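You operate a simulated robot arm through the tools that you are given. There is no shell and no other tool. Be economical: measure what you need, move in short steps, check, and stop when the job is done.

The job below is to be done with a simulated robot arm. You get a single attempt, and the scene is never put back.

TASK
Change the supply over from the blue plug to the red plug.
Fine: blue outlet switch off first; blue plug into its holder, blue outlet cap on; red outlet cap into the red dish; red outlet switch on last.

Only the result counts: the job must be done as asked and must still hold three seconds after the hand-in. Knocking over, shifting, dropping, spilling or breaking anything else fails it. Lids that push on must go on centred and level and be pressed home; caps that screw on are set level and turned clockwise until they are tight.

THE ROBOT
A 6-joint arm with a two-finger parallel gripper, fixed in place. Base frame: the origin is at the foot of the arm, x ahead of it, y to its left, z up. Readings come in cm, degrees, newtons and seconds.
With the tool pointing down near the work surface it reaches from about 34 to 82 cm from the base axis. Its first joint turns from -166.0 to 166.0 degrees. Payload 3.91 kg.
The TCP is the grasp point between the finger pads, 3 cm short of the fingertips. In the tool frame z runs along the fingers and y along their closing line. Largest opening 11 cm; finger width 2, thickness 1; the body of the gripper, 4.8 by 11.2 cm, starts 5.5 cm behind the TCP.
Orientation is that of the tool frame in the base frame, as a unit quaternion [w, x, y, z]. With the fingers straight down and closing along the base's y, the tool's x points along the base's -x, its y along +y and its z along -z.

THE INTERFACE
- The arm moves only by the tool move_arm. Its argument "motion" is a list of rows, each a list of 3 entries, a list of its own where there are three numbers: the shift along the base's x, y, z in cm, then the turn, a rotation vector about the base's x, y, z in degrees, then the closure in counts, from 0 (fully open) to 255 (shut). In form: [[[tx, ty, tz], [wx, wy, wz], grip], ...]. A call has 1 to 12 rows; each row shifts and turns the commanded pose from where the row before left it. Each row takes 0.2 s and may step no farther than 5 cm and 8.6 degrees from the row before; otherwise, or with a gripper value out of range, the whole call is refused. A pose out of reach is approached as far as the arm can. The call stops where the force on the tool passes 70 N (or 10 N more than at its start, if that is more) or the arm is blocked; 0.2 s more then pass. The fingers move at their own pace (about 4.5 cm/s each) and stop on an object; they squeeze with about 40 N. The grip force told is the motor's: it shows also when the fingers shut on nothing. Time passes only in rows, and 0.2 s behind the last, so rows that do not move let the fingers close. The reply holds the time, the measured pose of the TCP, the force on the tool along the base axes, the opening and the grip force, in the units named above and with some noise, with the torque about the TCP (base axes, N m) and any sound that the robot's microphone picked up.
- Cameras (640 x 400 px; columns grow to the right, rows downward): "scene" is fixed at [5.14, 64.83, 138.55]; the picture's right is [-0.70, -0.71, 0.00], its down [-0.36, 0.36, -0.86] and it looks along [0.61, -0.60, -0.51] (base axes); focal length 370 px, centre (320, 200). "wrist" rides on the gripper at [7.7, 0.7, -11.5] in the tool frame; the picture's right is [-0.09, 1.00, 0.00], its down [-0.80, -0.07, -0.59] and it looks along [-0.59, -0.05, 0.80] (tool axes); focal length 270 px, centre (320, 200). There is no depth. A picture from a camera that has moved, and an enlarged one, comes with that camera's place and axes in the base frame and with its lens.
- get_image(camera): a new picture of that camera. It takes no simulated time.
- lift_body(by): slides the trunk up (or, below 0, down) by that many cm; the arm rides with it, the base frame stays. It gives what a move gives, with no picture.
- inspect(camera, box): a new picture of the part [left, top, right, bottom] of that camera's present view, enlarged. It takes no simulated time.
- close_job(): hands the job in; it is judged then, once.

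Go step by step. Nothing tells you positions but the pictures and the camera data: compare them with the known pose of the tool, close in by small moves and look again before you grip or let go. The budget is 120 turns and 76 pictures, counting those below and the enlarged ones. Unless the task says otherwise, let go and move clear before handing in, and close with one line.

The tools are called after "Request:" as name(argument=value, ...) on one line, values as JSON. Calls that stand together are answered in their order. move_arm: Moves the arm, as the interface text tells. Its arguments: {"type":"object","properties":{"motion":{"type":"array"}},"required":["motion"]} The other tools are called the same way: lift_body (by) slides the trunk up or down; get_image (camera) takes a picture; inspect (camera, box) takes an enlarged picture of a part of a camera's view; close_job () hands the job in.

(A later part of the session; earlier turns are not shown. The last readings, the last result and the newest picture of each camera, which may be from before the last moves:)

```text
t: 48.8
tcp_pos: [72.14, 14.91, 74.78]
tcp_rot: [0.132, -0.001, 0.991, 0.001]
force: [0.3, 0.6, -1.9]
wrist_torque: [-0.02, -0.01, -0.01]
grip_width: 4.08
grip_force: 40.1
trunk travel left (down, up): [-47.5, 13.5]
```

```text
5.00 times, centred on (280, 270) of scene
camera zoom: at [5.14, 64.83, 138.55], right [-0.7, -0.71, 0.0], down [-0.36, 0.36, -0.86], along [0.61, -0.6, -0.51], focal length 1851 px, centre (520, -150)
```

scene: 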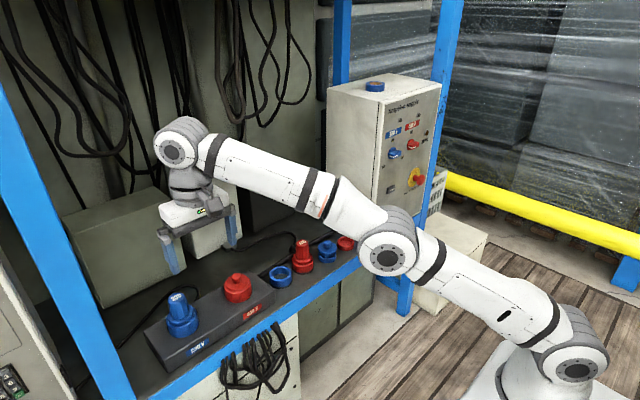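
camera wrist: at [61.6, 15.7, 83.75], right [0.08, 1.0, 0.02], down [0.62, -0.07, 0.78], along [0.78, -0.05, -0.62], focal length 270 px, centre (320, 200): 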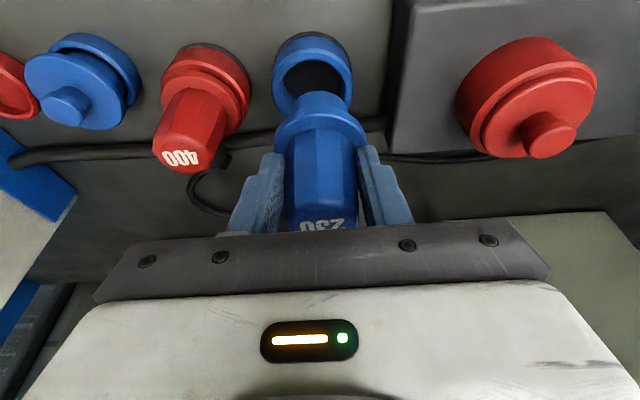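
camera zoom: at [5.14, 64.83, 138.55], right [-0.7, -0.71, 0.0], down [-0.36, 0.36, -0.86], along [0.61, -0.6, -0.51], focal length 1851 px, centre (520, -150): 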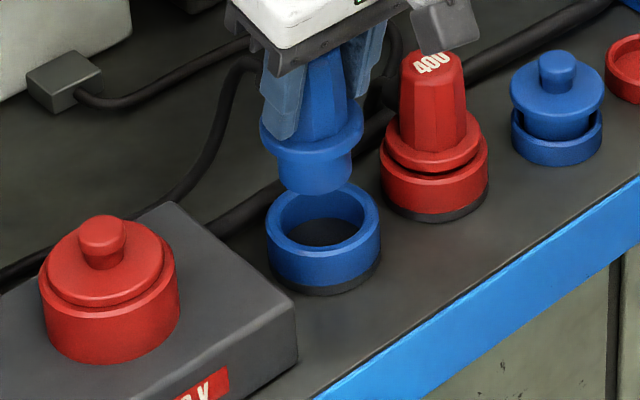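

Request:
inspect(camera="wrist", box=[240, 10, 400, 130])

```text
3.33 times, centred on (320, 70) of wrist
camera zoom: at [61.6, 15.7, 83.75], right [0.08, 1.0, 0.02], down [0.62, -0.07, 0.78], along [0.78, -0.05, -0.62], focal length 901 px, centre (320, 633)
```

zoom: 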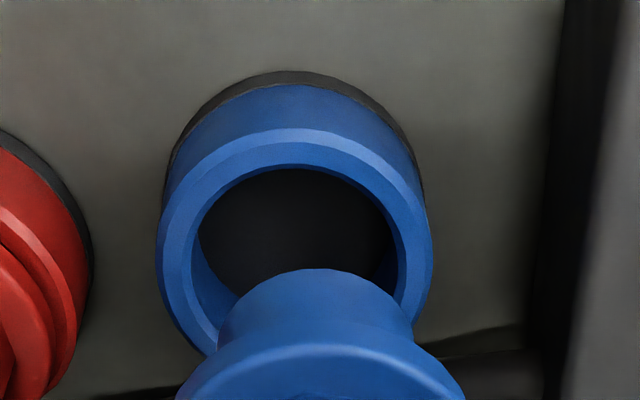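

The plug sits about 0.3 cm too far in +y relative to the ring, so I'll correct that and start inserting slowly.

Request:
move_arm(motion=[[[-0.1, -0.32, 0], [0, 0, 0], 255], [[0, 0, -1], [0, 0, 0], 255], [[0, 0, -1], [0, 0, 0], 255], [[0, 0, -1], [0, 0, 0], 255], [[0, 0, -0.3], [0, 0, 0], 255], [[0, 0, -0.3], [0, 0, 0], 255], [[0, 0, -0.3], [0, 0, 0], 255], [[0, 0, 0], [0, 0, 0], 255]])

Request:
inspect(camera="wrist", box=[240, 10, 400, 130])

Request:
inspect(camera="scene", box=[240, 230, 320, 310])

```text
t: 50.6
tcp_pos: [71.89, 14.63, 70.95]
tcp_rot: [0.132, -0.002, 0.991, 0.0]
force: [-0.7, 0.9, -0.7]
wrist_torque: [0.03, 0.04, 0.03]
grip_width: 4.09
grip_force: 39.5
trunk travel left (down, up): [-47.5, 13.5]
```

```text
3.33 times, centred on (320, 70) of wrist
camera zoom: at [61.45, 15.38, 79.88], right [0.08, 1.0, 0.02], down [0.62, -0.07, 0.78], along [0.78, -0.05, -0.62], focal length 901 px, centre (320, 633)
```

zoom: 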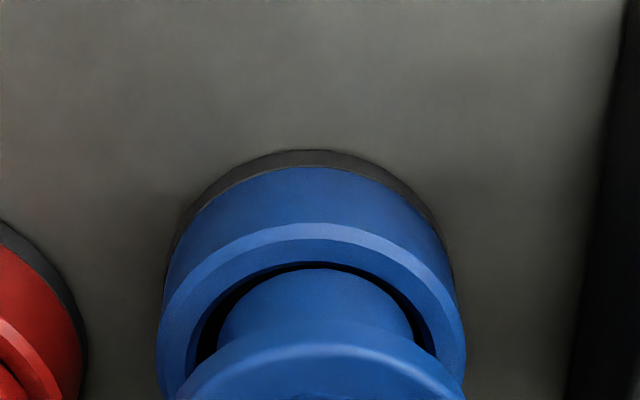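

```text
5.00 times, centred on (280, 270) of scene
camera zoom: at [5.14, 64.83, 138.55], right [-0.7, -0.71, 0.0], down [-0.36, 0.36, -0.86], along [0.61, -0.6, -0.51], focal length 1851 px, centre (520, -150)
```

zoom: 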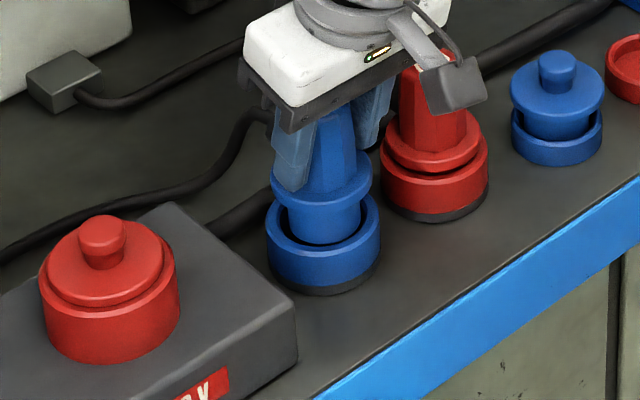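

Request:
move_arm(motion=[[[0.05, 0, -0.3], [0, 0, 0], 255], [[0, 0, -0.3], [0, 0, 0], 255], [[0, 0, -0.3], [0, 0, 0], 255], [[0, 0, -0.3], [0, 0, 0], 255], [[0, 0, -0.3], [0, 0, 0], 255], [[0, 0, -0.2], [0, 0, 0], 255], [[0, 0, 0], [0, 0, 0], 255]])

Request:
inspect(camera="scene", box=[240, 230, 320, 310])

```text
t: 52.2
tcp_pos: [71.94, 14.58, 69.2]
tcp_rot: [0.132, -0.001, 0.991, 0.0]
force: [0.3, -0.9, -1.1]
wrist_torque: [-0.03, -0.04, 0.04]
grip_width: 4.11
grip_force: 39.5
trunk travel left (down, up): [-47.5, 13.5]
```

```text
5.00 times, centred on (280, 270) of scene
camera zoom: at [5.14, 64.83, 138.55], right [-0.7, -0.71, 0.0], down [-0.36, 0.36, -0.86], along [0.61, -0.6, -0.51], focal length 1851 px, centre (520, -150)
```

zoom: 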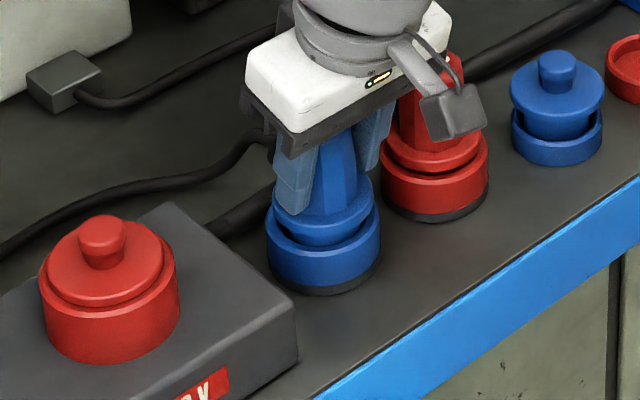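

Request:
move_arm(motion=[[[0, 0, -0.2], [0, 0, 0], 255], [[0, 0, -0.2], [0, 0, 0], 255], [[0, 0, -0.2], [0, 0, 0], 255], [[0, 0, -0.2], [0, 0, 0], 255], [[0, 0, 0], [0, 0, 0], 255]])

```text
t: 53.4
tcp_pos: [71.98, 14.51, 68.32]
tcp_rot: [0.132, -0.001, 0.991, 0.0]
force: [0.1, 0.5, -1.2]
wrist_torque: [0.0, 0.05, -0.01]
grip_width: 4.1
grip_force: 39.8
trunk travel left (down, up): [-47.5, 13.5]
```

Request:
move_arm(motion=[[[0, 0, -0.15], [0, 0, 0], 255], [[0, 0, -0.15], [0, 0, 0], 255], [[0, 0, -0.15], [0, 0, 0], 255], [[0, 0, 0], [0, 0, 0], 255]])

Request:
inspect(camera="scene", box=[240, 230, 320, 310])

```text
t: 54.4
tcp_pos: [72.15, 14.56, 68.2]
tcp_rot: [0.134, -0.001, 0.991, 0.001]
force: [-1.7, -0.6, 23.7]
wrist_torque: [-0.1, 0.16, -0.02]
grip_width: 4.09
grip_force: 39.8
trunk travel left (down, up): [-47.5, 13.5]
```

```text
5.00 times, centred on (280, 270) of scene
camera zoom: at [5.14, 64.83, 138.55], right [-0.7, -0.71, 0.0], down [-0.36, 0.36, -0.86], along [0.61, -0.6, -0.51], focal length 1851 px, centre (520, -150)
```

zoom: 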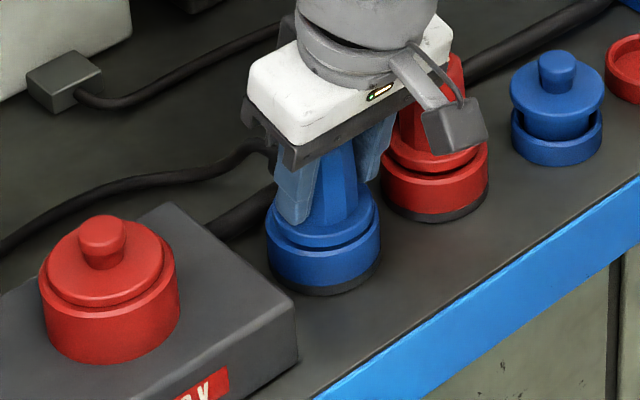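

The blue plug is seated in its holder, with the contact force felt. I'll release, rise and go to the blue cap.

Request:
move_arm(motion=[[[0, 0, 0.2], [0, 0, 0], 110], [[0, 0, 0], [0, 0, 0], 80], [[0, 0, 0], [0, 0, 0], 80], [[0, 0, 2], [0, 0, 0], 80], [[0, 0, 4], [0, 0, 0], 80], [[0, 0, 4], [0, 0, 0], 80], [[0, -4.2, 2], [0, 0, 0], 80], [[-0.3, -4.5, 0], [0, 0, 0], 80], [[-0.5, -4.5, 0], [0, 0, 0], 80], [[-0.5, -4, -1], [0, 0, 0], 80], [[0, 0, -2], [0, 0, 0], 80], [[0, 0, 0], [0, 0, 0], 80]])

Request:
get_image(camera="wrist")

Request:
inspect(camera="scene", box=[260, 210, 360, 310])

```text
t: 57.0
tcp_pos: [70.72, -2.61, 77.23]
tcp_rot: [0.132, -0.001, 0.991, 0.0]
force: [0.7, -0.3, -0.1]
wrist_torque: [0.02, 0.0, -0.01]
grip_width: 7.55
grip_force: 0.1
trunk travel left (down, up): [-47.5, 13.5]
```

```text
32 pictures are left
camera wrist: at [60.25, -1.86, 86.17], right [0.08, 1.0, 0.02], down [0.62, -0.07, 0.78], along [0.78, -0.05, -0.62], focal length 270 px, centre (320, 200)
```

wrist: 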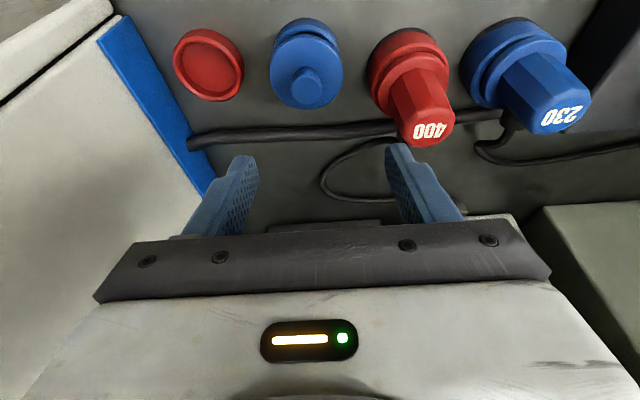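

```text
4.00 times, centred on (310, 260) of scene
camera zoom: at [5.14, 64.83, 138.55], right [-0.7, -0.71, 0.0], down [-0.36, 0.36, -0.86], along [0.61, -0.6, -0.51], focal length 1481 px, centre (360, -40)
```

zoom: 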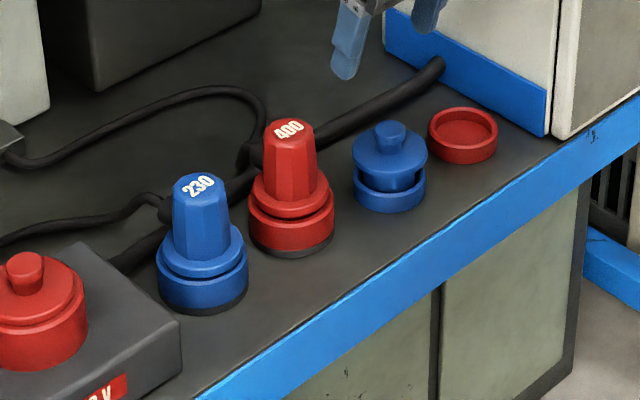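

Blue plug is well seated. The blue cap's knob is at about (70.8,-3.0,66.3); I'll come over it with the fingers partly closed.

Request:
move_arm(motion=[[[-0.6, -0.4, -2.5], [0, 0, 0], 160], [[0, 0, -3], [0, 0, 0], 160], [[0, 0, -1.2], [0, 0, 0], 160], [[0, 0, 0], [0, 0, 0], 160]])

Request:
inspect(camera="wrist", box=[200, 60, 440, 240])

Request:
inspect(camera="scene", box=[290, 210, 370, 290])

```text
t: 58.0
tcp_pos: [70.19, -2.93, 70.48]
tcp_rot: [0.132, -0.001, 0.991, 0.0]
force: [-0.6, -0.1, 0.1]
wrist_torque: [-0.01, -0.03, 0.01]
grip_width: 4.1
grip_force: 0.1
trunk travel left (down, up): [-47.5, 13.5]
```

```text
2.22 times, centred on (320, 150) of wrist
camera zoom: at [59.67, -2.27, 79.44], right [0.08, 1.0, 0.02], down [0.62, -0.07, 0.78], along [0.78, -0.05, -0.62], focal length 601 px, centre (320, 311)
```

zoom: 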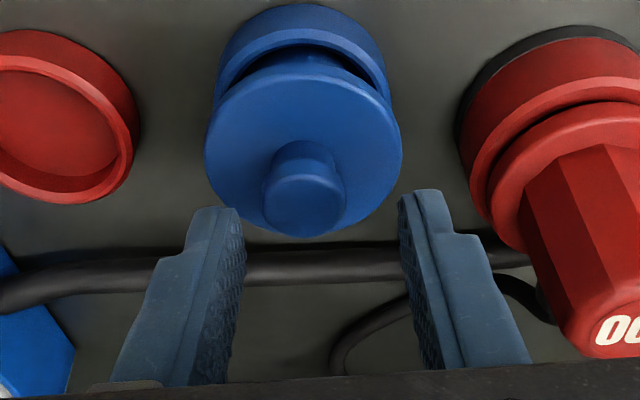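

```text
5.00 times, centred on (330, 250) of scene
camera zoom: at [5.14, 64.83, 138.55], right [-0.7, -0.71, 0.0], down [-0.36, 0.36, -0.86], along [0.61, -0.6, -0.51], focal length 1851 px, centre (270, -50)
```

zoom: 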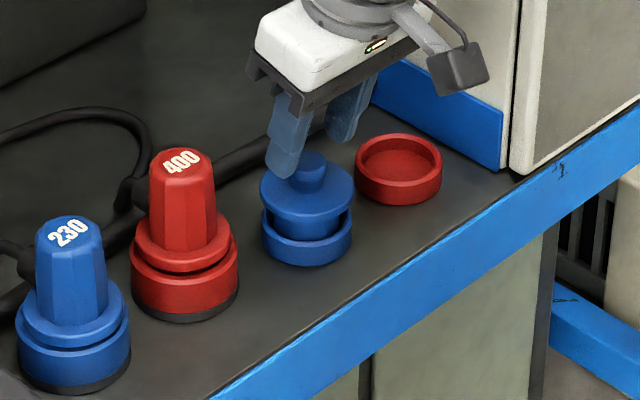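

Request:
move_arm(motion=[[[-0.1, -0.45, 0], [0, 0, 0], 160], [[0, 0, -1], [0, 0, 0], 160], [[0, 0, -0.5], [0, 0, 0], 160], [[0, 0, -0.3], [0, 0, 0], 160], [[0, 0, 0], [0, 0, 0], 160]])

Request:
inspect(camera="wrist", box=[200, 60, 440, 240])

```text
t: 59.2
tcp_pos: [70.02, -3.35, 68.62]
tcp_rot: [0.132, 0.0, 0.991, 0.0]
force: [0.0, -0.5, -0.1]
wrist_torque: [-0.01, -0.02, 0.03]
grip_width: 4.12
grip_force: 0.0
trunk travel left (down, up): [-47.5, 13.5]
```

```text
2.22 times, centred on (320, 150) of wrist
camera zoom: at [59.55, -2.72, 77.63], right [0.08, 1.0, 0.02], down [0.62, -0.07, 0.78], along [0.78, -0.05, -0.62], focal length 601 px, centre (320, 311)
```

zoom: 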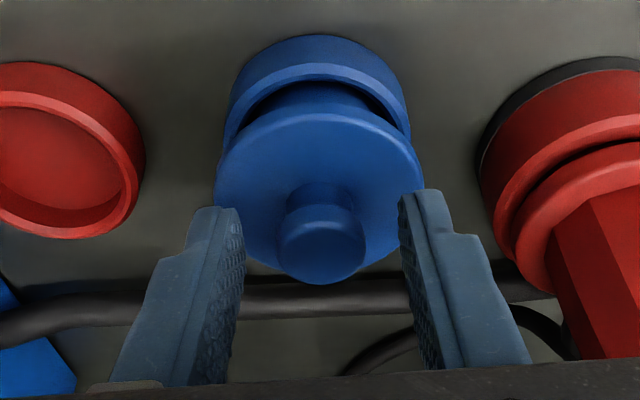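

Request:
move_arm(motion=[[[0, 0, -0.2], [0, 0, 0], 160], [[0, 0, 0], [0, 0, 0], 255], [[0, 0, 0], [0, 0, 0], 255], [[0, 0, 0], [0, 0, 0], 255], [[0, 0, 0], [0, 0, 0], 255], [[0, 0, 0], [0, 0, 0], 255]])

Request:
move_arm(motion=[[[0, 0, 0.15], [0, 0, 0], 255], [[0, 0, 0.15], [0, 0, 0], 255], [[0, 0, 0.15], [0, 0, 0], 255], [[0, 0, 0.15], [0, 0, 0], 255], [[0, 0, 0.2], [0, 0, 0], 255], [[0, 0, 0.2], [0, 0, 0], 255], [[0, 0, 0.3], [0, 0, 0], 255], [[0, 0, 0.3], [0, 0, 0], 255], [[0, 0, 0.5], [0, 0, 0], 255], [[0, 0, 0.5], [0, 0, 0], 255], [[0, 0, 0.5], [0, 0, 0], 255], [[0, 0, 0], [0, 0, 0], 255]])

Request:
inspect(camera="scene", box=[290, 210, 370, 290])

Request:
inspect(camera="wrist", box=[200, 60, 440, 240])

```text
t: 60.6
tcp_pos: [70.02, -3.43, 68.47]
tcp_rot: [0.132, -0.001, 0.991, 0.0]
force: [-0.1, -0.1, 0.4]
wrist_torque: [0.0, -0.01, 0.02]
grip_width: 2.13
grip_force: 40.0
trunk travel left (down, up): [-47.5, 13.5]
```

```text
t: 63.2
tcp_pos: [69.9, -3.48, 71.62]
tcp_rot: [0.132, -0.001, 0.991, 0.001]
force: [0.5, -0.1, -0.2]
wrist_torque: [-0.01, -0.01, -0.01]
grip_width: 2.13
grip_force: 40.4
trunk travel left (down, up): [-47.5, 13.5]
```

```text
5.00 times, centred on (330, 250) of scene
camera zoom: at [5.14, 64.83, 138.55], right [-0.7, -0.71, 0.0], down [-0.36, 0.36, -0.86], along [0.61, -0.6, -0.51], focal length 1851 px, centre (270, -50)
```

zoom: 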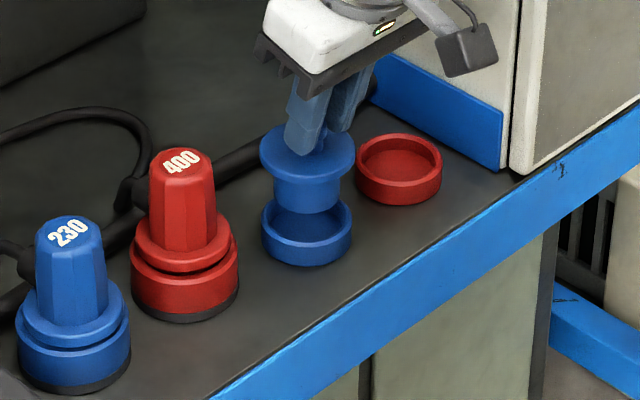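

```text
2.22 times, centred on (320, 150) of wrist
camera zoom: at [59.49, -2.73, 80.57], right [0.08, 1.0, 0.02], down [0.62, -0.07, 0.78], along [0.78, -0.05, -0.62], focal length 601 px, centre (320, 311)
```

zoom: 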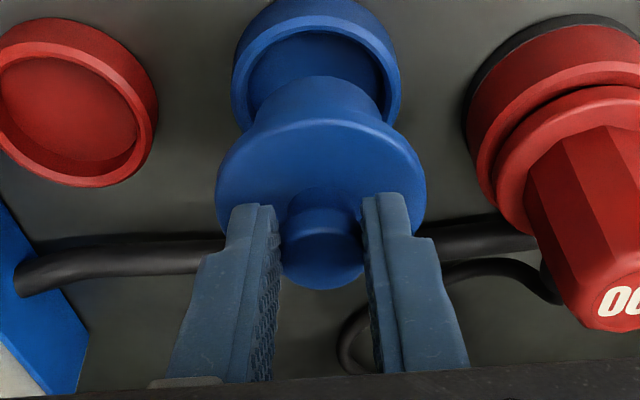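

The cap is held level. I'll lift it clear of the plugs and carry it over to the blue outlet.

Request:
move_arm(motion=[[[0, 0, 2], [0, 0, 0], 255], [[0, 0, 3], [0, 0, 0], 255], [[0, 0, 4], [0, 0, 0], 255], [[0, 0, 2], [0, 0, 0], 255], [[0.2, 3, 0], [0, 0, 0], 255], [[0.2, 4, 0], [0, 0, 0], 255], [[0.2, 4, 0], [0, 0, 0], 255], [[0.2, 4, 0], [0, 0, 0], 255], [[0.2, 4, 0], [0, 0, 0], 255], [[0.2, 4, 0], [0, 0, 0], 255], [[0.2, 4, 0], [0, 0, 0], 255], [[0.2, 4, 0], [0, 0, 0], 255]])

Request:
move_arm(motion=[[[0.2, 4, 0], [0, 0, 0], 255], [[0.2, 4, 0], [0, 0, 0], 255], [[0, 4, 0], [0, 0, 0], 255], [[0, 4, 0], [0, 0, 0], 255], [[0, 1.5, 0], [0, 0, 0], 255], [[0, 0, -2], [0, 0, 0], 255], [[0, 0, -1.5], [0, 0, 0], 255], [[0, 0, 0], [0, 0, 0], 255]])

Request:
get_image(camera="wrist")

Request:
inspect(camera="scene", box=[160, 250, 240, 330])

```text
t: 65.8
tcp_pos: [71.67, 27.63, 82.57]
tcp_rot: [0.132, -0.001, 0.991, 0.001]
force: [0.5, 0.6, -0.6]
wrist_torque: [0.03, -0.01, 0.0]
grip_width: 2.14
grip_force: 39.9
trunk travel left (down, up): [-47.5, 13.5]
```

```text
t: 67.6
tcp_pos: [72.02, 45.1, 79.03]
tcp_rot: [0.133, 0.0, 0.991, 0.0]
force: [-0.7, 0.1, -0.2]
wrist_torque: [-0.03, 0.01, 0.0]
grip_width: 2.15
grip_force: 39.6
trunk travel left (down, up): [-47.5, 13.5]
```

```text
25 pictures are left
camera wrist: at [61.55, 45.87, 88.03], right [0.08, 1.0, 0.02], down [0.62, -0.07, 0.78], along [0.78, -0.05, -0.62], focal length 270 px, centre (320, 200)
```

wrist: 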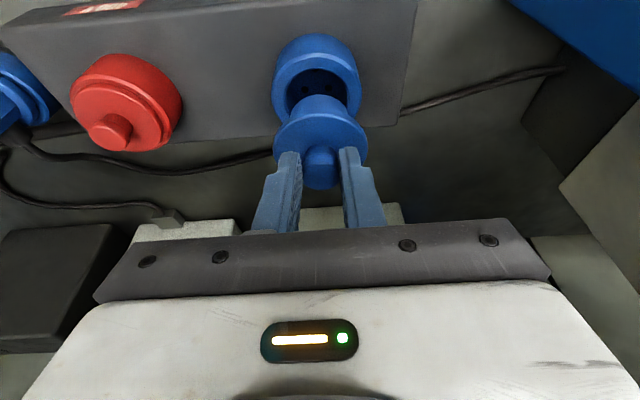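

```text
5.00 times, centred on (200, 290) of scene
camera zoom: at [5.14, 64.83, 138.55], right [-0.7, -0.71, 0.0], down [-0.36, 0.36, -0.86], along [0.61, -0.6, -0.51], focal length 1851 px, centre (920, -250)
```

zoom: 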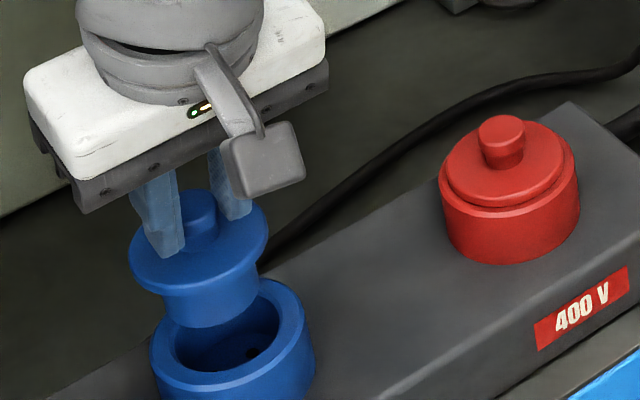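

Request:
inspect(camera="wrist", box=[240, 20, 400, 200])

```text
2.22 times, centred on (320, 110) of wrist
camera zoom: at [61.55, 45.87, 88.03], right [0.08, 1.0, 0.02], down [0.62, -0.07, 0.78], along [0.78, -0.05, -0.62], focal length 601 px, centre (320, 400)
```

zoom: 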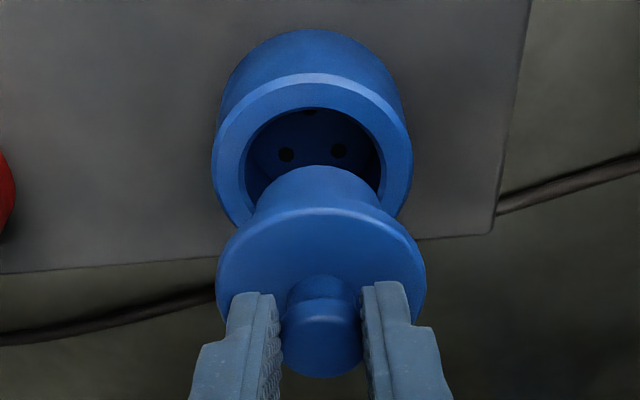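

Request:
move_arm(motion=[[[-0.25, -0.22, -1], [0, 0, 0], 255], [[0, 0, -1], [0, 0, 0], 255], [[0, 0, -1], [0, 0, 0], 255], [[0, 0, 0], [0, 0, 0], 255]])

Request:
inspect(camera="wrist", box=[240, 20, 400, 200])

Request:
inspect(camera="scene", box=[170, 270, 230, 330])

```text
t: 68.6
tcp_pos: [71.7, 44.9, 76.08]
tcp_rot: [0.132, 0.0, 0.991, 0.0]
force: [-0.1, 0.2, -0.2]
wrist_torque: [-0.02, 0.02, -0.02]
grip_width: 2.12
grip_force: 40.1
trunk travel left (down, up): [-47.5, 13.5]
```

```text
2.22 times, centred on (320, 110) of wrist
camera zoom: at [61.3, 45.58, 85.04], right [0.08, 1.0, 0.02], down [0.62, -0.07, 0.78], along [0.78, -0.05, -0.62], focal length 601 px, centre (320, 400)
```

zoom: 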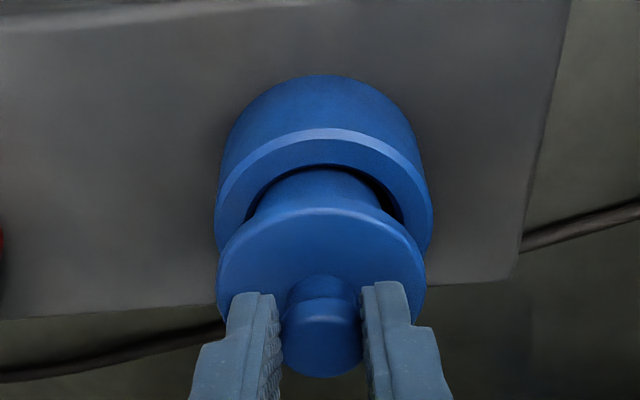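

```text
6.67 times, centred on (200, 300) of scene
camera zoom: at [5.14, 64.83, 138.55], right [-0.7, -0.71, 0.0], down [-0.36, 0.36, -0.86], along [0.61, -0.6, -0.51], focal length 2468 px, centre (1120, -467)
```

zoom: 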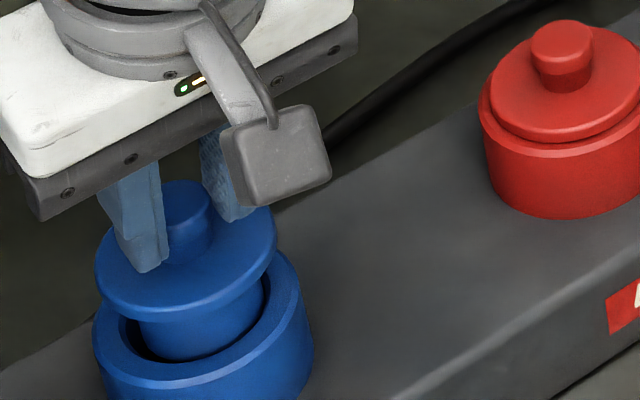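

Request:
move_arm(motion=[[[0.2, 0.12, 0], [0, 0, 0], 255], [[0, 0, -0.4], [0, 0, 0], 255], [[0, 0, -0.4], [0, 0, 0], 255], [[0, 0, -0.4], [0, 0, 0], 255], [[0, 0, -0.4], [0, 0, 0], 255], [[0, 0, 0], [0, 0, 0], 255]])

Request:
inspect(camera="wrist", box=[240, 20, 400, 200])

```text
t: 70.0
tcp_pos: [72.06, 44.96, 74.43]
tcp_rot: [0.133, -0.001, 0.991, 0.0]
force: [0.4, -0.2, 0.6]
wrist_torque: [0.02, 0.01, 0.0]
grip_width: 2.12
grip_force: 40.1
trunk travel left (down, up): [-47.5, 13.5]
```

```text
2.22 times, centred on (320, 110) of wrist
camera zoom: at [61.53, 45.71, 83.45], right [0.08, 1.0, 0.02], down [0.62, -0.07, 0.78], along [0.78, -0.05, -0.62], focal length 601 px, centre (320, 400)
```

zoom: 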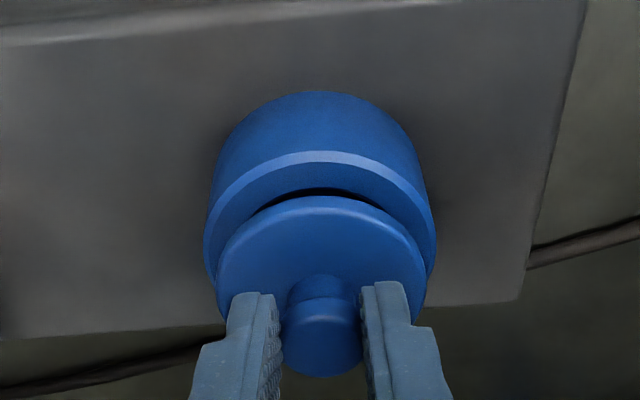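

Request:
move_arm(motion=[[[0, 0, -0.3], [0, 0, 0], 255], [[0, 0, -0.3], [0, 0, 0], 255], [[0, 0, -0.3], [0, 0, 0], 255], [[0, 0, -0.3], [0, 0, 0], 255], [[0, 0, -0.2], [0, 0, 0], 255], [[0, 0, -0.2], [0, 0, 0], 255], [[0, 0, 0], [0, 0, 0], 255]])

Request:
inspect(camera="scene", box=[170, 270, 230, 330])

```text
t: 71.6
tcp_pos: [71.94, 44.99, 73.49]
tcp_rot: [0.136, -0.002, 0.991, 0.003]
force: [0.4, -0.3, 32.5]
wrist_torque: [0.03, -0.34, 0.0]
grip_width: 2.1
grip_force: 39.9
trunk travel left (down, up): [-47.5, 13.5]
```

```text
6.67 times, centred on (200, 300) of scene
camera zoom: at [5.14, 64.83, 138.55], right [-0.7, -0.71, 0.0], down [-0.36, 0.36, -0.86], along [0.61, -0.6, -0.51], focal length 2468 px, centre (1120, -467)
```

zoom: 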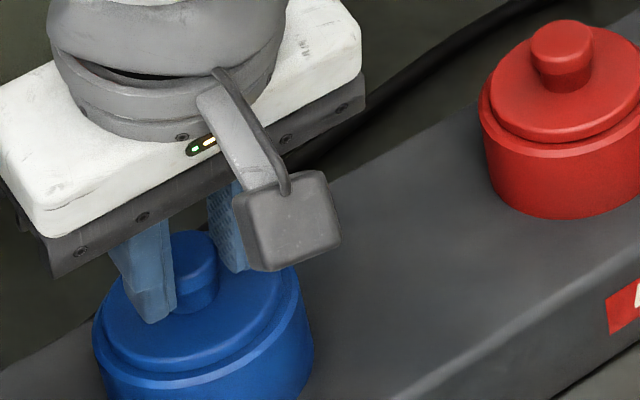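

Request:
move_arm(motion=[[[0, 0, -0.2], [0, 0, 0], 255], [[0, 0, -0.15], [0, 0, 0], 255], [[0, 0, 0], [0, 0, 0], 255]])

```text
t: 72.4
tcp_pos: [71.95, 44.96, 73.43]
tcp_rot: [0.138, 0.0, 0.99, 0.003]
force: [-2.4, -0.9, 41.5]
wrist_torque: [-0.01, -0.44, -0.01]
grip_width: 2.11
grip_force: 40.2
trunk travel left (down, up): [-47.5, 13.5]
```

It is stiff and level, so it's home. I'll release, lift and look at the result and the red cap.

Request:
move_arm(motion=[[[0, 0, 0.4], [0, 0, 0], 255], [[0, 0, 0], [0, 0, 0], 170], [[0, 0, 0], [0, 0, 0], 150], [[0, 0, 1], [0, 0, 0], 150], [[0, 0, 3], [0, 0, 0], 150], [[0, 0, 4], [0, 0, 0], 150], [[0, -4, 0], [0, 0, 0], 150], [[0, -4, 0], [0, 0, 0], 150], [[0, -4, 0], [0, 0, 0], 150], [[0, -4, -2], [0, 0, 0], 150], [[0, 0, -1.5], [0, 0, 0], 150], [[0, 0, 0], [0, 0, 0], 150]])

Request:
get_image(camera="wrist")

Request:
inspect(camera="scene", box=[160, 250, 280, 350])

```text
t: 75.0
tcp_pos: [71.94, 28.91, 77.27]
tcp_rot: [0.133, -0.001, 0.991, 0.0]
force: [0.7, 0.2, -0.5]
wrist_torque: [-0.03, -0.02, -0.01]
grip_width: 4.55
grip_force: 0.0
trunk travel left (down, up): [-47.5, 13.5]
```

```text
18 pictures are left
camera wrist: at [61.44, 29.69, 86.3], right [0.08, 1.0, 0.02], down [0.62, -0.07, 0.78], along [0.78, -0.05, -0.62], focal length 270 px, centre (320, 200)
```

wrist: 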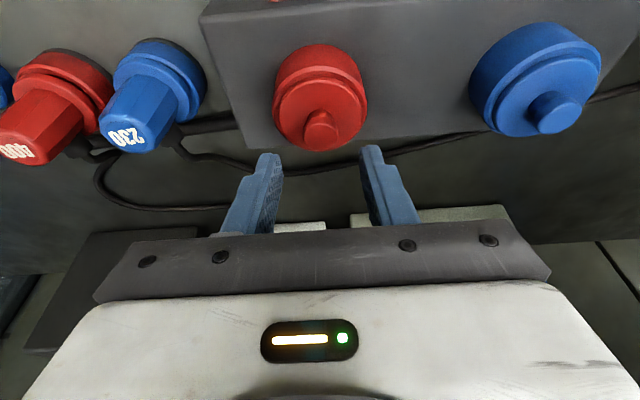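

```text
4.00 times, centred on (220, 300) of scene
camera zoom: at [5.14, 64.83, 138.55], right [-0.7, -0.71, 0.0], down [-0.36, 0.36, -0.86], along [0.61, -0.6, -0.51], focal length 1481 px, centre (720, -200)
```

zoom: 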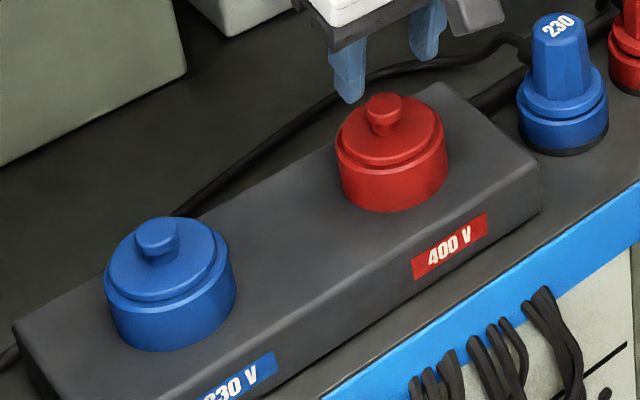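

The blue cap sits level. The red cap's knob has the same geometry, so I'll descend and grip it the same way.

Request:
move_arm(motion=[[[0, 0, -1.5], [0, 0, 0], 150], [[0, 0, -1.2], [0, 0, 0], 150], [[0, 0, -0.8], [0, 0, 0], 150], [[0, 0, 0], [0, 0, 0], 150]])

Request:
inspect(camera="wrist", box=[200, 60, 440, 240])

```text
t: 76.0
tcp_pos: [72.0, 28.91, 73.89]
tcp_rot: [0.132, -0.001, 0.991, 0.0]
force: [0.5, 0.2, 0.1]
wrist_torque: [-0.02, 0.0, 0.02]
grip_width: 4.51
grip_force: 0.2
trunk travel left (down, up): [-47.5, 13.5]
```

```text
2.22 times, centred on (320, 150) of wrist
camera zoom: at [61.47, 29.69, 82.86], right [0.08, 1.0, 0.02], down [0.62, -0.07, 0.78], along [0.78, -0.05, -0.62], focal length 601 px, centre (320, 311)
```

zoom: 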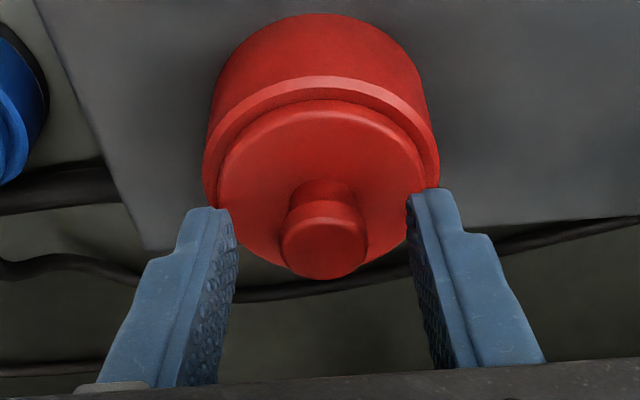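

Request:
move_arm(motion=[[[0, 0.05, -0.3], [0, 0, 0], 150], [[0, 0, 0], [0, 0, 0], 255], [[0, 0, 0], [0, 0, 0], 255], [[0, 0, 0], [0, 0, 0], 255], [[0, 0, 0], [0, 0, 0], 255], [[0, 0, 0], [0, 0, 0], 255]])

Request:
move_arm(motion=[[[0, 0, 0.1], [0, 0, 0], 255], [[0, 0, 0.1], [0, 0, 0], 255], [[0, 0, 0.1], [0, 0, 0], 255], [[0, 0, 0.1], [0, 0, 0], 255], [[0, 0, 0.1], [0, 0, 0], 255], [[0, 0, 0.1], [0, 0, 0], 255], [[0, 0, 0.15], [0, 0, 0], 255], [[0, 0, 0.15], [0, 0, 0], 255], [[0, 0, 0.15], [0, 0, 0], 255], [[0, 0, 0.15], [0, 0, 0], 255], [[0, 0, 0.2], [0, 0, 0], 255], [[0, 0, 0.2], [0, 0, 0], 255]])

Request:
inspect(camera="wrist", box=[200, 60, 440, 240])

```text
t: 77.4
tcp_pos: [72.04, 29.02, 73.66]
tcp_rot: [0.133, 0.0, 0.991, 0.001]
force: [0.5, 0.2, 0.4]
wrist_torque: [0.03, -0.01, 0.0]
grip_width: 2.12
grip_force: 40.2
trunk travel left (down, up): [-47.5, 13.5]
```

```text
t: 80.0
tcp_pos: [71.99, 28.97, 75.21]
tcp_rot: [0.132, 0.0, 0.991, 0.0]
force: [-0.1, 0.1, 0.3]
wrist_torque: [0.07, 0.01, 0.01]
grip_width: 2.09
grip_force: 40.4
trunk travel left (down, up): [-47.5, 13.5]
```

```text
2.22 times, centred on (320, 150) of wrist
camera zoom: at [61.49, 29.74, 84.21], right [0.08, 1.0, 0.02], down [0.62, -0.07, 0.78], along [0.78, -0.05, -0.62], focal length 601 px, centre (320, 311)
```

zoom: 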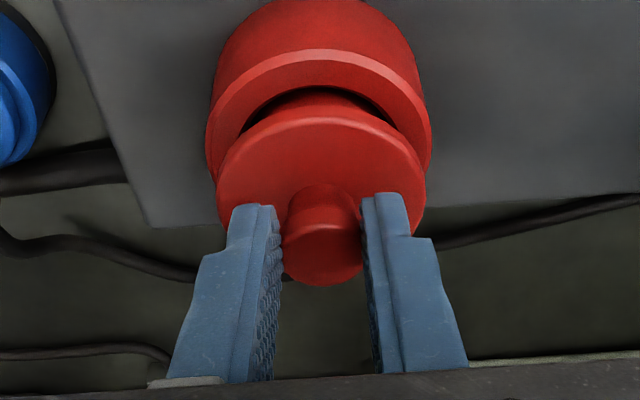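

The red cap is coming off and held. I'll carry it towards the red dish, and yaw the hand 90° so its body clears the cabinet side (y≈-17.6).

Request:
move_arm(motion=[[[0, 0, 0.4], [0, 0, 0], 255], [[0, 0, 0.6], [0, 0, 0], 255], [[0, 0, 1], [0, 0, 0], 255], [[0, 0, 2], [0, 0, 0], 255], [[0, 0, 3], [0, 0, 0], 255], [[0, 0, 1], [0, 0, 0], 255], [[-0.2, -4, 0], [0, 0, 0], 255], [[-0.2, -4, 0], [0, 0, 0], 255], [[-0.2, -4, 0], [0, 0, 0], 255], [[-0.3, -4, 0], [0, 0, 0], 255], [[-0.3, -4, 0], [0, 0, 0], 255], [[-0.3, -4, 0], [0, 0, 0], 255]])

Request:
move_arm(motion=[[[0, -0.7, 0], [0, 0, -8.2], 255], [[0, -0.7, 0], [0, 0, -8.2], 255], [[0, -0.7, 0], [0, 0, -8.2], 255], [[0, -0.7, 0], [0, 0, -8.2], 255], [[0, -0.7, 0], [0, 0, -8.2], 255], [[0, -0.7, 0], [0, 0, -8.2], 255], [[0, -0.7, 0], [0, 0, -8.2], 255], [[0, -0.7, 0], [0, 0, -8.2], 255], [[0, -0.7, 0], [0, 0, -8.2], 255], [[0, -0.7, 0], [0, 0, -8.2], 255], [[0, -0.7, 0], [0, 0, -8], 255], [[0, 0, 0], [0, 0, 0], 255]])

Request:
get_image(camera="wrist")

```text
t: 82.6
tcp_pos: [70.52, 4.9, 83.17]
tcp_rot: [0.132, -0.001, 0.991, 0.0]
force: [-0.1, -1.0, -0.1]
wrist_torque: [0.0, 0.03, 0.06]
grip_width: 2.08
grip_force: 40.5
trunk travel left (down, up): [-47.5, 13.5]
```

```text
t: 85.2
tcp_pos: [70.57, -2.63, 83.12]
tcp_rot: [0.094, 0.701, 0.7, -0.093]
force: [0.1, 0.4, 0.3]
wrist_torque: [-0.03, -0.01, 0.0]
grip_width: 2.08
grip_force: 39.4
trunk travel left (down, up): [-47.5, 13.5]
```

```text
14 pictures are left
camera wrist: at [71.15, 7.8, 92.17], right [1.0, -0.08, 0.02], down [-0.07, -0.62, 0.78], along [-0.05, -0.78, -0.62], focal length 270 px, centre (320, 200)
```

wrist: 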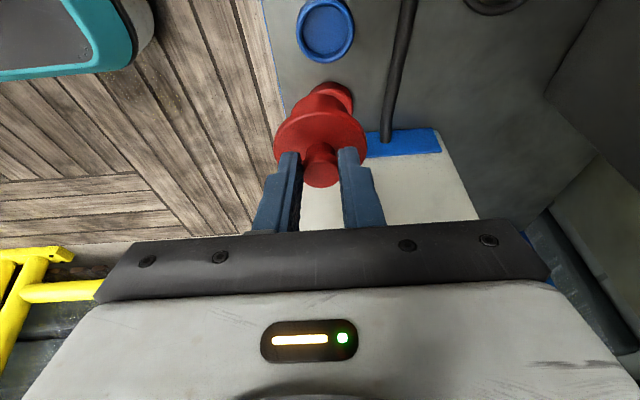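

Request:
move_arm(motion=[[[0.3, -2.8, -1], [0, 0, 0], 255], [[0.3, -2.8, -1], [0, 0, 0], 255], [[0.3, -2.6, -2], [0, 0, 0], 255], [[0, 0, -3], [0, 0, 0], 255], [[0, 0, -2.5], [0, 0, 0], 255], [[0, 0, 0], [0, 0, 0], 255]])

Request:
inspect(camera="wrist", box=[240, 20, 400, 200])

Request:
inspect(camera="scene", box=[310, 200, 380, 270])

```text
t: 86.6
tcp_pos: [71.24, -10.99, 73.62]
tcp_rot: [0.093, 0.7, 0.702, -0.093]
force: [-0.4, -0.3, -0.5]
wrist_torque: [-0.01, -0.02, 0.0]
grip_width: 2.07
grip_force: 40.5
trunk travel left (down, up): [-47.5, 13.5]
```

```text
2.22 times, centred on (320, 110) of wrist
camera zoom: at [71.91, -0.39, 82.61], right [1.0, -0.08, 0.02], down [-0.07, -0.62, 0.78], along [-0.05, -0.78, -0.62], focal length 601 px, centre (320, 400)
```

zoom: 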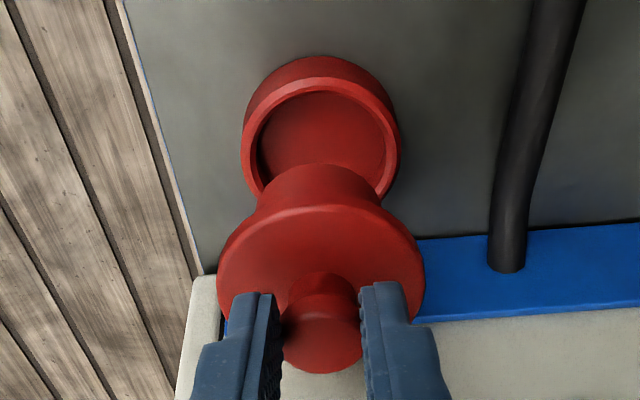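

```text
5.71 times, centred on (345, 235) of scene
camera zoom: at [5.14, 64.83, 138.55], right [-0.7, -0.71, 0.0], down [-0.36, 0.36, -0.86], along [0.61, -0.6, -0.51], focal length 2116 px, centre (177, 0)
```

zoom: 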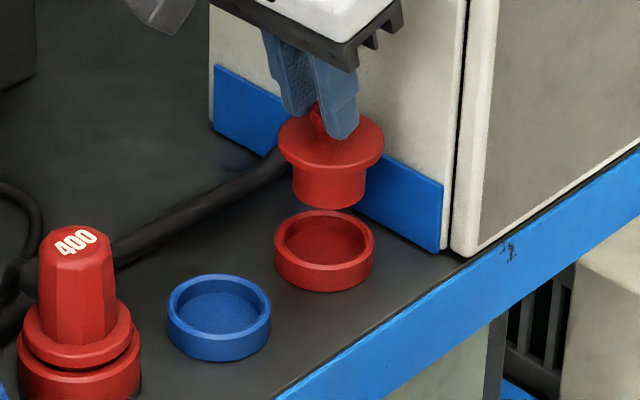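

Request:
move_arm(motion=[[[0.17, 0.05, -1], [0, 0, 0], 255], [[0, 0, -1], [0, 0, 0], 255], [[0, 0, -0.5], [0, 0, 0], 255], [[0, 0, -0.4], [0, 0, 0], 255], [[0, 0, 0], [0, 0, 0], 255]])

Request:
inspect(camera="wrist", box=[240, 20, 400, 200])

Request:
inspect(camera="scene", box=[310, 200, 380, 270])

```text
t: 87.8
tcp_pos: [71.61, -10.87, 70.78]
tcp_rot: [0.094, 0.7, 0.702, -0.094]
force: [-0.3, 0.4, -0.7]
wrist_torque: [0.02, 0.04, -0.01]
grip_width: 2.08
grip_force: 40.6
trunk travel left (down, up): [-47.5, 13.5]
```

```text
2.22 times, centred on (320, 110) of wrist
camera zoom: at [72.14, -0.35, 79.77], right [1.0, -0.08, 0.02], down [-0.07, -0.62, 0.78], along [-0.05, -0.78, -0.62], focal length 601 px, centre (320, 400)
```

zoom: 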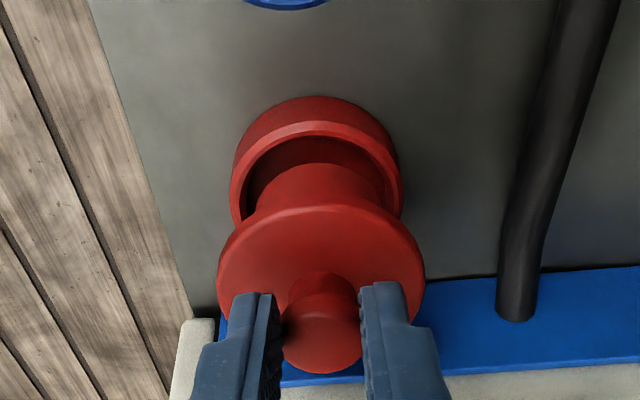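

```text
5.71 times, centred on (345, 235) of scene
camera zoom: at [5.14, 64.83, 138.55], right [-0.7, -0.71, 0.0], down [-0.36, 0.36, -0.86], along [0.61, -0.6, -0.51], focal length 2116 px, centre (177, 0)
```

zoom: 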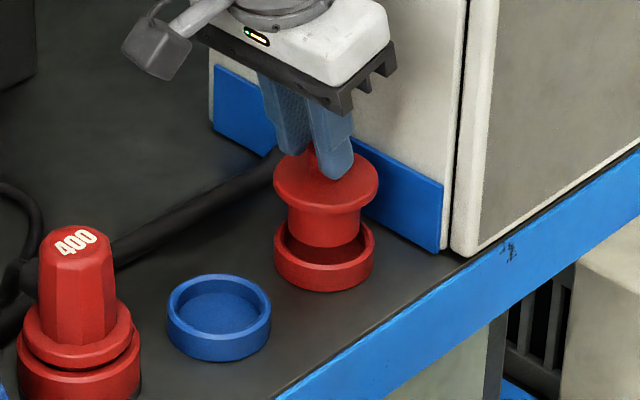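

Request:
move_arm(motion=[[[0, -0.2, -0.3], [0, 0, 0], 255], [[0, 0, -0.4], [0, 0, 0], 255], [[0, 0, -0.4], [0, 0, 0], 255], [[0, 0, -0.3], [0, 0, 0], 255], [[0, 0, -0.2], [0, 0, 0], 255], [[0, 0, 0], [0, 0, 0], 255]])

```text
t: 89.2
tcp_pos: [71.44, -10.99, 69.07]
tcp_rot: [0.094, 0.7, 0.702, -0.093]
force: [-0.3, 0.1, 0.0]
wrist_torque: [0.01, 0.02, 0.01]
grip_width: 2.08
grip_force: 40.2
trunk travel left (down, up): [-47.5, 13.5]
```

Request:
move_arm(motion=[[[0, 0, -0.15], [0, 0, 0], 255], [[0, 0, -0.15], [0, 0, 0], 255], [[0, 0, -0.15], [0, 0, 0], 255], [[0, 0, -0.1], [0, 0, 0], 255], [[0, 0, 0], [0, 0, 0], 255]])

Request:
inspect(camera="scene", box=[310, 200, 380, 270])

```text
t: 90.4
tcp_pos: [71.53, -11.03, 68.71]
tcp_rot: [0.095, 0.7, 0.702, -0.092]
force: [-0.8, -0.3, 8.6]
wrist_torque: [-0.14, -0.01, 0.01]
grip_width: 2.1
grip_force: 39.9
trunk travel left (down, up): [-47.5, 13.5]
```

```text
5.71 times, centred on (345, 235) of scene
camera zoom: at [5.14, 64.83, 138.55], right [-0.7, -0.71, 0.0], down [-0.36, 0.36, -0.86], along [0.61, -0.6, -0.51], focal length 2116 px, centre (177, 0)
```

zoom: 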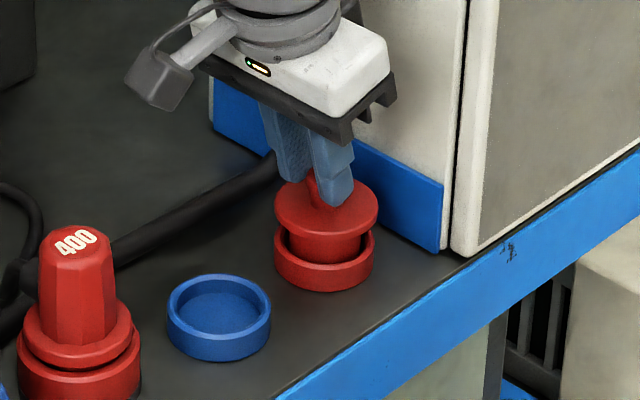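

The red cap rests in the red dish. I'll release, go straight up, then yaw back and move over the red plug.

Request:
move_arm(motion=[[[0, 0, 0.1], [0, 0, 0], 170], [[0, 0, 0], [0, 0, 0], 150], [[0, 0, 0], [0, 0, 0], 150], [[0, 0, 1], [0, 0, 0], 150], [[0, 0, 3], [0, 0, 0], 150], [[0, 0, 4], [0, 0, 0], 150], [[0, 1, 4], [0, 0, 0], 150], [[0, 1.5, 2], [0, 0, 8.2], 150], [[0, 1.5, 0], [0, 0, 8.2], 100], [[0, 1.5, 0], [0, 0, 8.2], 80], [[0, 1.5, 0], [0, 0, 8.2], 80], [[0, 1.5, 0], [0, 0, 8.2], 80]])

Request:
move_arm(motion=[[[0.1, 1.5, 0], [0, 0, 8.2], 80], [[0.1, 1.5, 0], [0, 0, 8.2], 80], [[0.1, 1.5, 0], [0, 0, 8.2], 80], [[0.1, 1.5, 0], [0, 0, 8.2], 80], [[0.1, 1.5, 0], [0, 0, 8.2], 80], [[0.1, 0.7, -2], [0, 0, 8.0], 80], [[0, 0, -3], [0, 0, 0], 80], [[0, 0, 0], [0, 0, 0], 80]])

Request:
get_image(camera="wrist")

```text
t: 93.0
tcp_pos: [71.57, -2.6, 82.69]
tcp_rot: [0.12, 0.409, 0.903, -0.054]
force: [-0.4, -0.4, 0.0]
wrist_torque: [0.03, -0.03, 0.02]
grip_width: 7.54
grip_force: 0.0
trunk travel left (down, up): [-47.5, 13.5]
```

```text
t: 94.8
tcp_pos: [72.15, 5.46, 77.62]
tcp_rot: [0.133, -0.002, 0.991, 0.0]
force: [0.7, -0.3, -0.5]
wrist_torque: [0.02, 0.03, -0.03]
grip_width: 7.53
grip_force: 0.1
trunk travel left (down, up): [-47.5, 13.5]
```

```text
8 pictures are left
camera wrist: at [61.6, 6.34, 86.65], right [0.08, 1.0, 0.02], down [0.62, -0.07, 0.78], along [0.78, -0.05, -0.62], focal length 270 px, centre (320, 200)
```

wrist: 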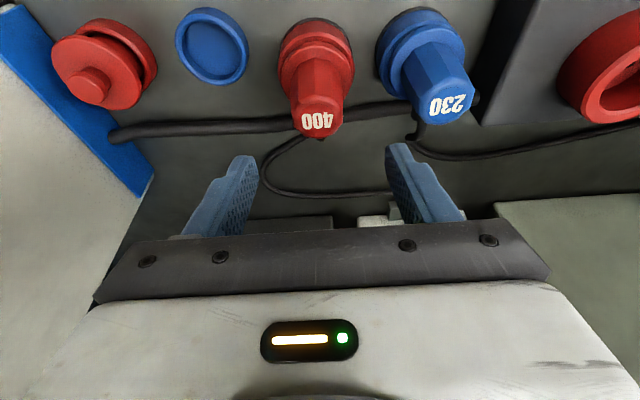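

Request:
move_arm(motion=[[[0.1, 0.2, -3], [0, 0, 0], 105], [[0, 0, -3], [0, 0, 0], 105], [[0, 0, -2], [0, 0, 0], 105], [[0, 0, -0.9], [0, 0, 0], 105], [[0, 0, -0.4], [0, 0, 0], 105], [[0, 0, 0], [0, 0, 0], 105]])

Request:
inspect(camera="wrist", box=[200, 60, 440, 240])

```text
t: 96.2
tcp_pos: [72.1, 5.74, 68.45]
tcp_rot: [0.133, -0.001, 0.991, 0.0]
force: [0.0, 0.1, 0.2]
wrist_torque: [-0.03, -0.02, 0.01]
grip_width: 6.5
grip_force: 0.1
trunk travel left (down, up): [-47.5, 13.5]
```

```text
2.22 times, centred on (320, 150) of wrist
camera zoom: at [61.73, 6.6, 77.44], right [0.08, 1.0, 0.02], down [0.62, -0.07, 0.78], along [0.78, -0.05, -0.62], focal length 601 px, centre (320, 311)
```

zoom: 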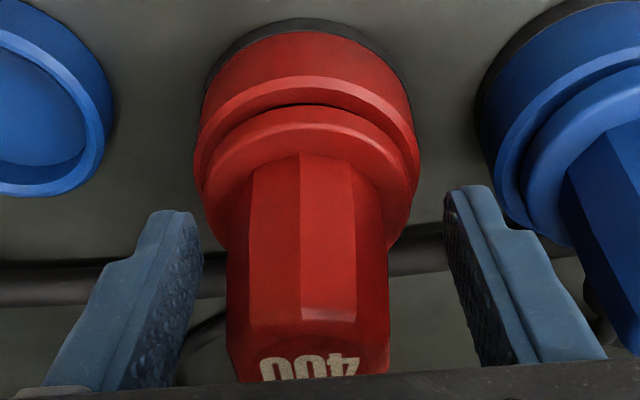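

Request:
move_arm(motion=[[[0.1, -0.2, -0.2], [0, 0, 0], 105], [[0, 0, 0], [0, 0, 0], 255], [[0, 0, 0], [0, 0, 0], 255], [[0, 0, 0], [0, 0, 0], 255], [[0, 0, 0], [0, 0, 0], 255], [[0, 0, 0], [0, 0, 0], 255], [[0, 0, 0], [0, 0, 0], 255]])

Request:
move_arm(motion=[[[0, 0, 0.1], [0, 0, 0], 255], [[0, 0, 0.1], [0, 0, 0], 255], [[0, 0, 0.1], [0, 0, 0], 255], [[0, 0, 0.1], [0, 0, 0], 255], [[0, 0, 0.1], [0, 0, 0], 255], [[0, 0, 0.1], [0, 0, 0], 255], [[0, 0, 0.1], [0, 0, 0], 255], [[0, 0, 0.1], [0, 0, 0], 255], [[0, 0, 0.1], [0, 0, 0], 255], [[0, 0, 0.15], [0, 0, 0], 255], [[0, 0, 0.15], [0, 0, 0], 255], [[0, 0, 0.15], [0, 0, 0], 255]])

Request:
move_arm(motion=[[[0, 0, 0.15], [0, 0, 0], 255], [[0, 0, 0.15], [0, 0, 0], 255], [[0, 0, 0.15], [0, 0, 0], 255], [[0, 0, 0.15], [0, 0, 0], 255], [[0, 0, 0.2], [0, 0, 0], 255], [[0, 0, 0.2], [0, 0, 0], 255], [[0, 0, 0.3], [0, 0, 0], 255], [[0, 0, 0.3], [0, 0, 0], 255], [[0, 0, 0.4], [0, 0, 0], 255], [[0, 0, 0.4], [0, 0, 0], 255], [[0, 0, 0.5], [0, 0, 0], 255], [[0, 0, 0.5], [0, 0, 0], 255]])

```text
t: 97.8
tcp_pos: [72.45, 5.62, 68.19]
tcp_rot: [0.131, -0.002, 0.991, 0.0]
force: [0.8, -0.2, 0.2]
wrist_torque: [-0.04, -0.01, 0.0]
grip_width: 4.09
grip_force: 39.7
trunk travel left (down, up): [-47.5, 13.5]
```

```text
t: 100.4
tcp_pos: [72.27, 5.73, 69.51]
tcp_rot: [0.132, 0.0, 0.991, 0.0]
force: [-0.9, 0.0, -1.2]
wrist_torque: [0.02, 0.02, 0.0]
grip_width: 4.1
grip_force: 39.6
trunk travel left (down, up): [-47.5, 13.5]
```

```text
t: 103.0
tcp_pos: [72.37, 5.71, 72.81]
tcp_rot: [0.132, -0.001, 0.991, 0.0]
force: [0.2, -1.1, -1.2]
wrist_torque: [0.04, -0.01, 0.0]
grip_width: 4.14
grip_force: 39.4
trunk travel left (down, up): [-47.5, 13.5]
```

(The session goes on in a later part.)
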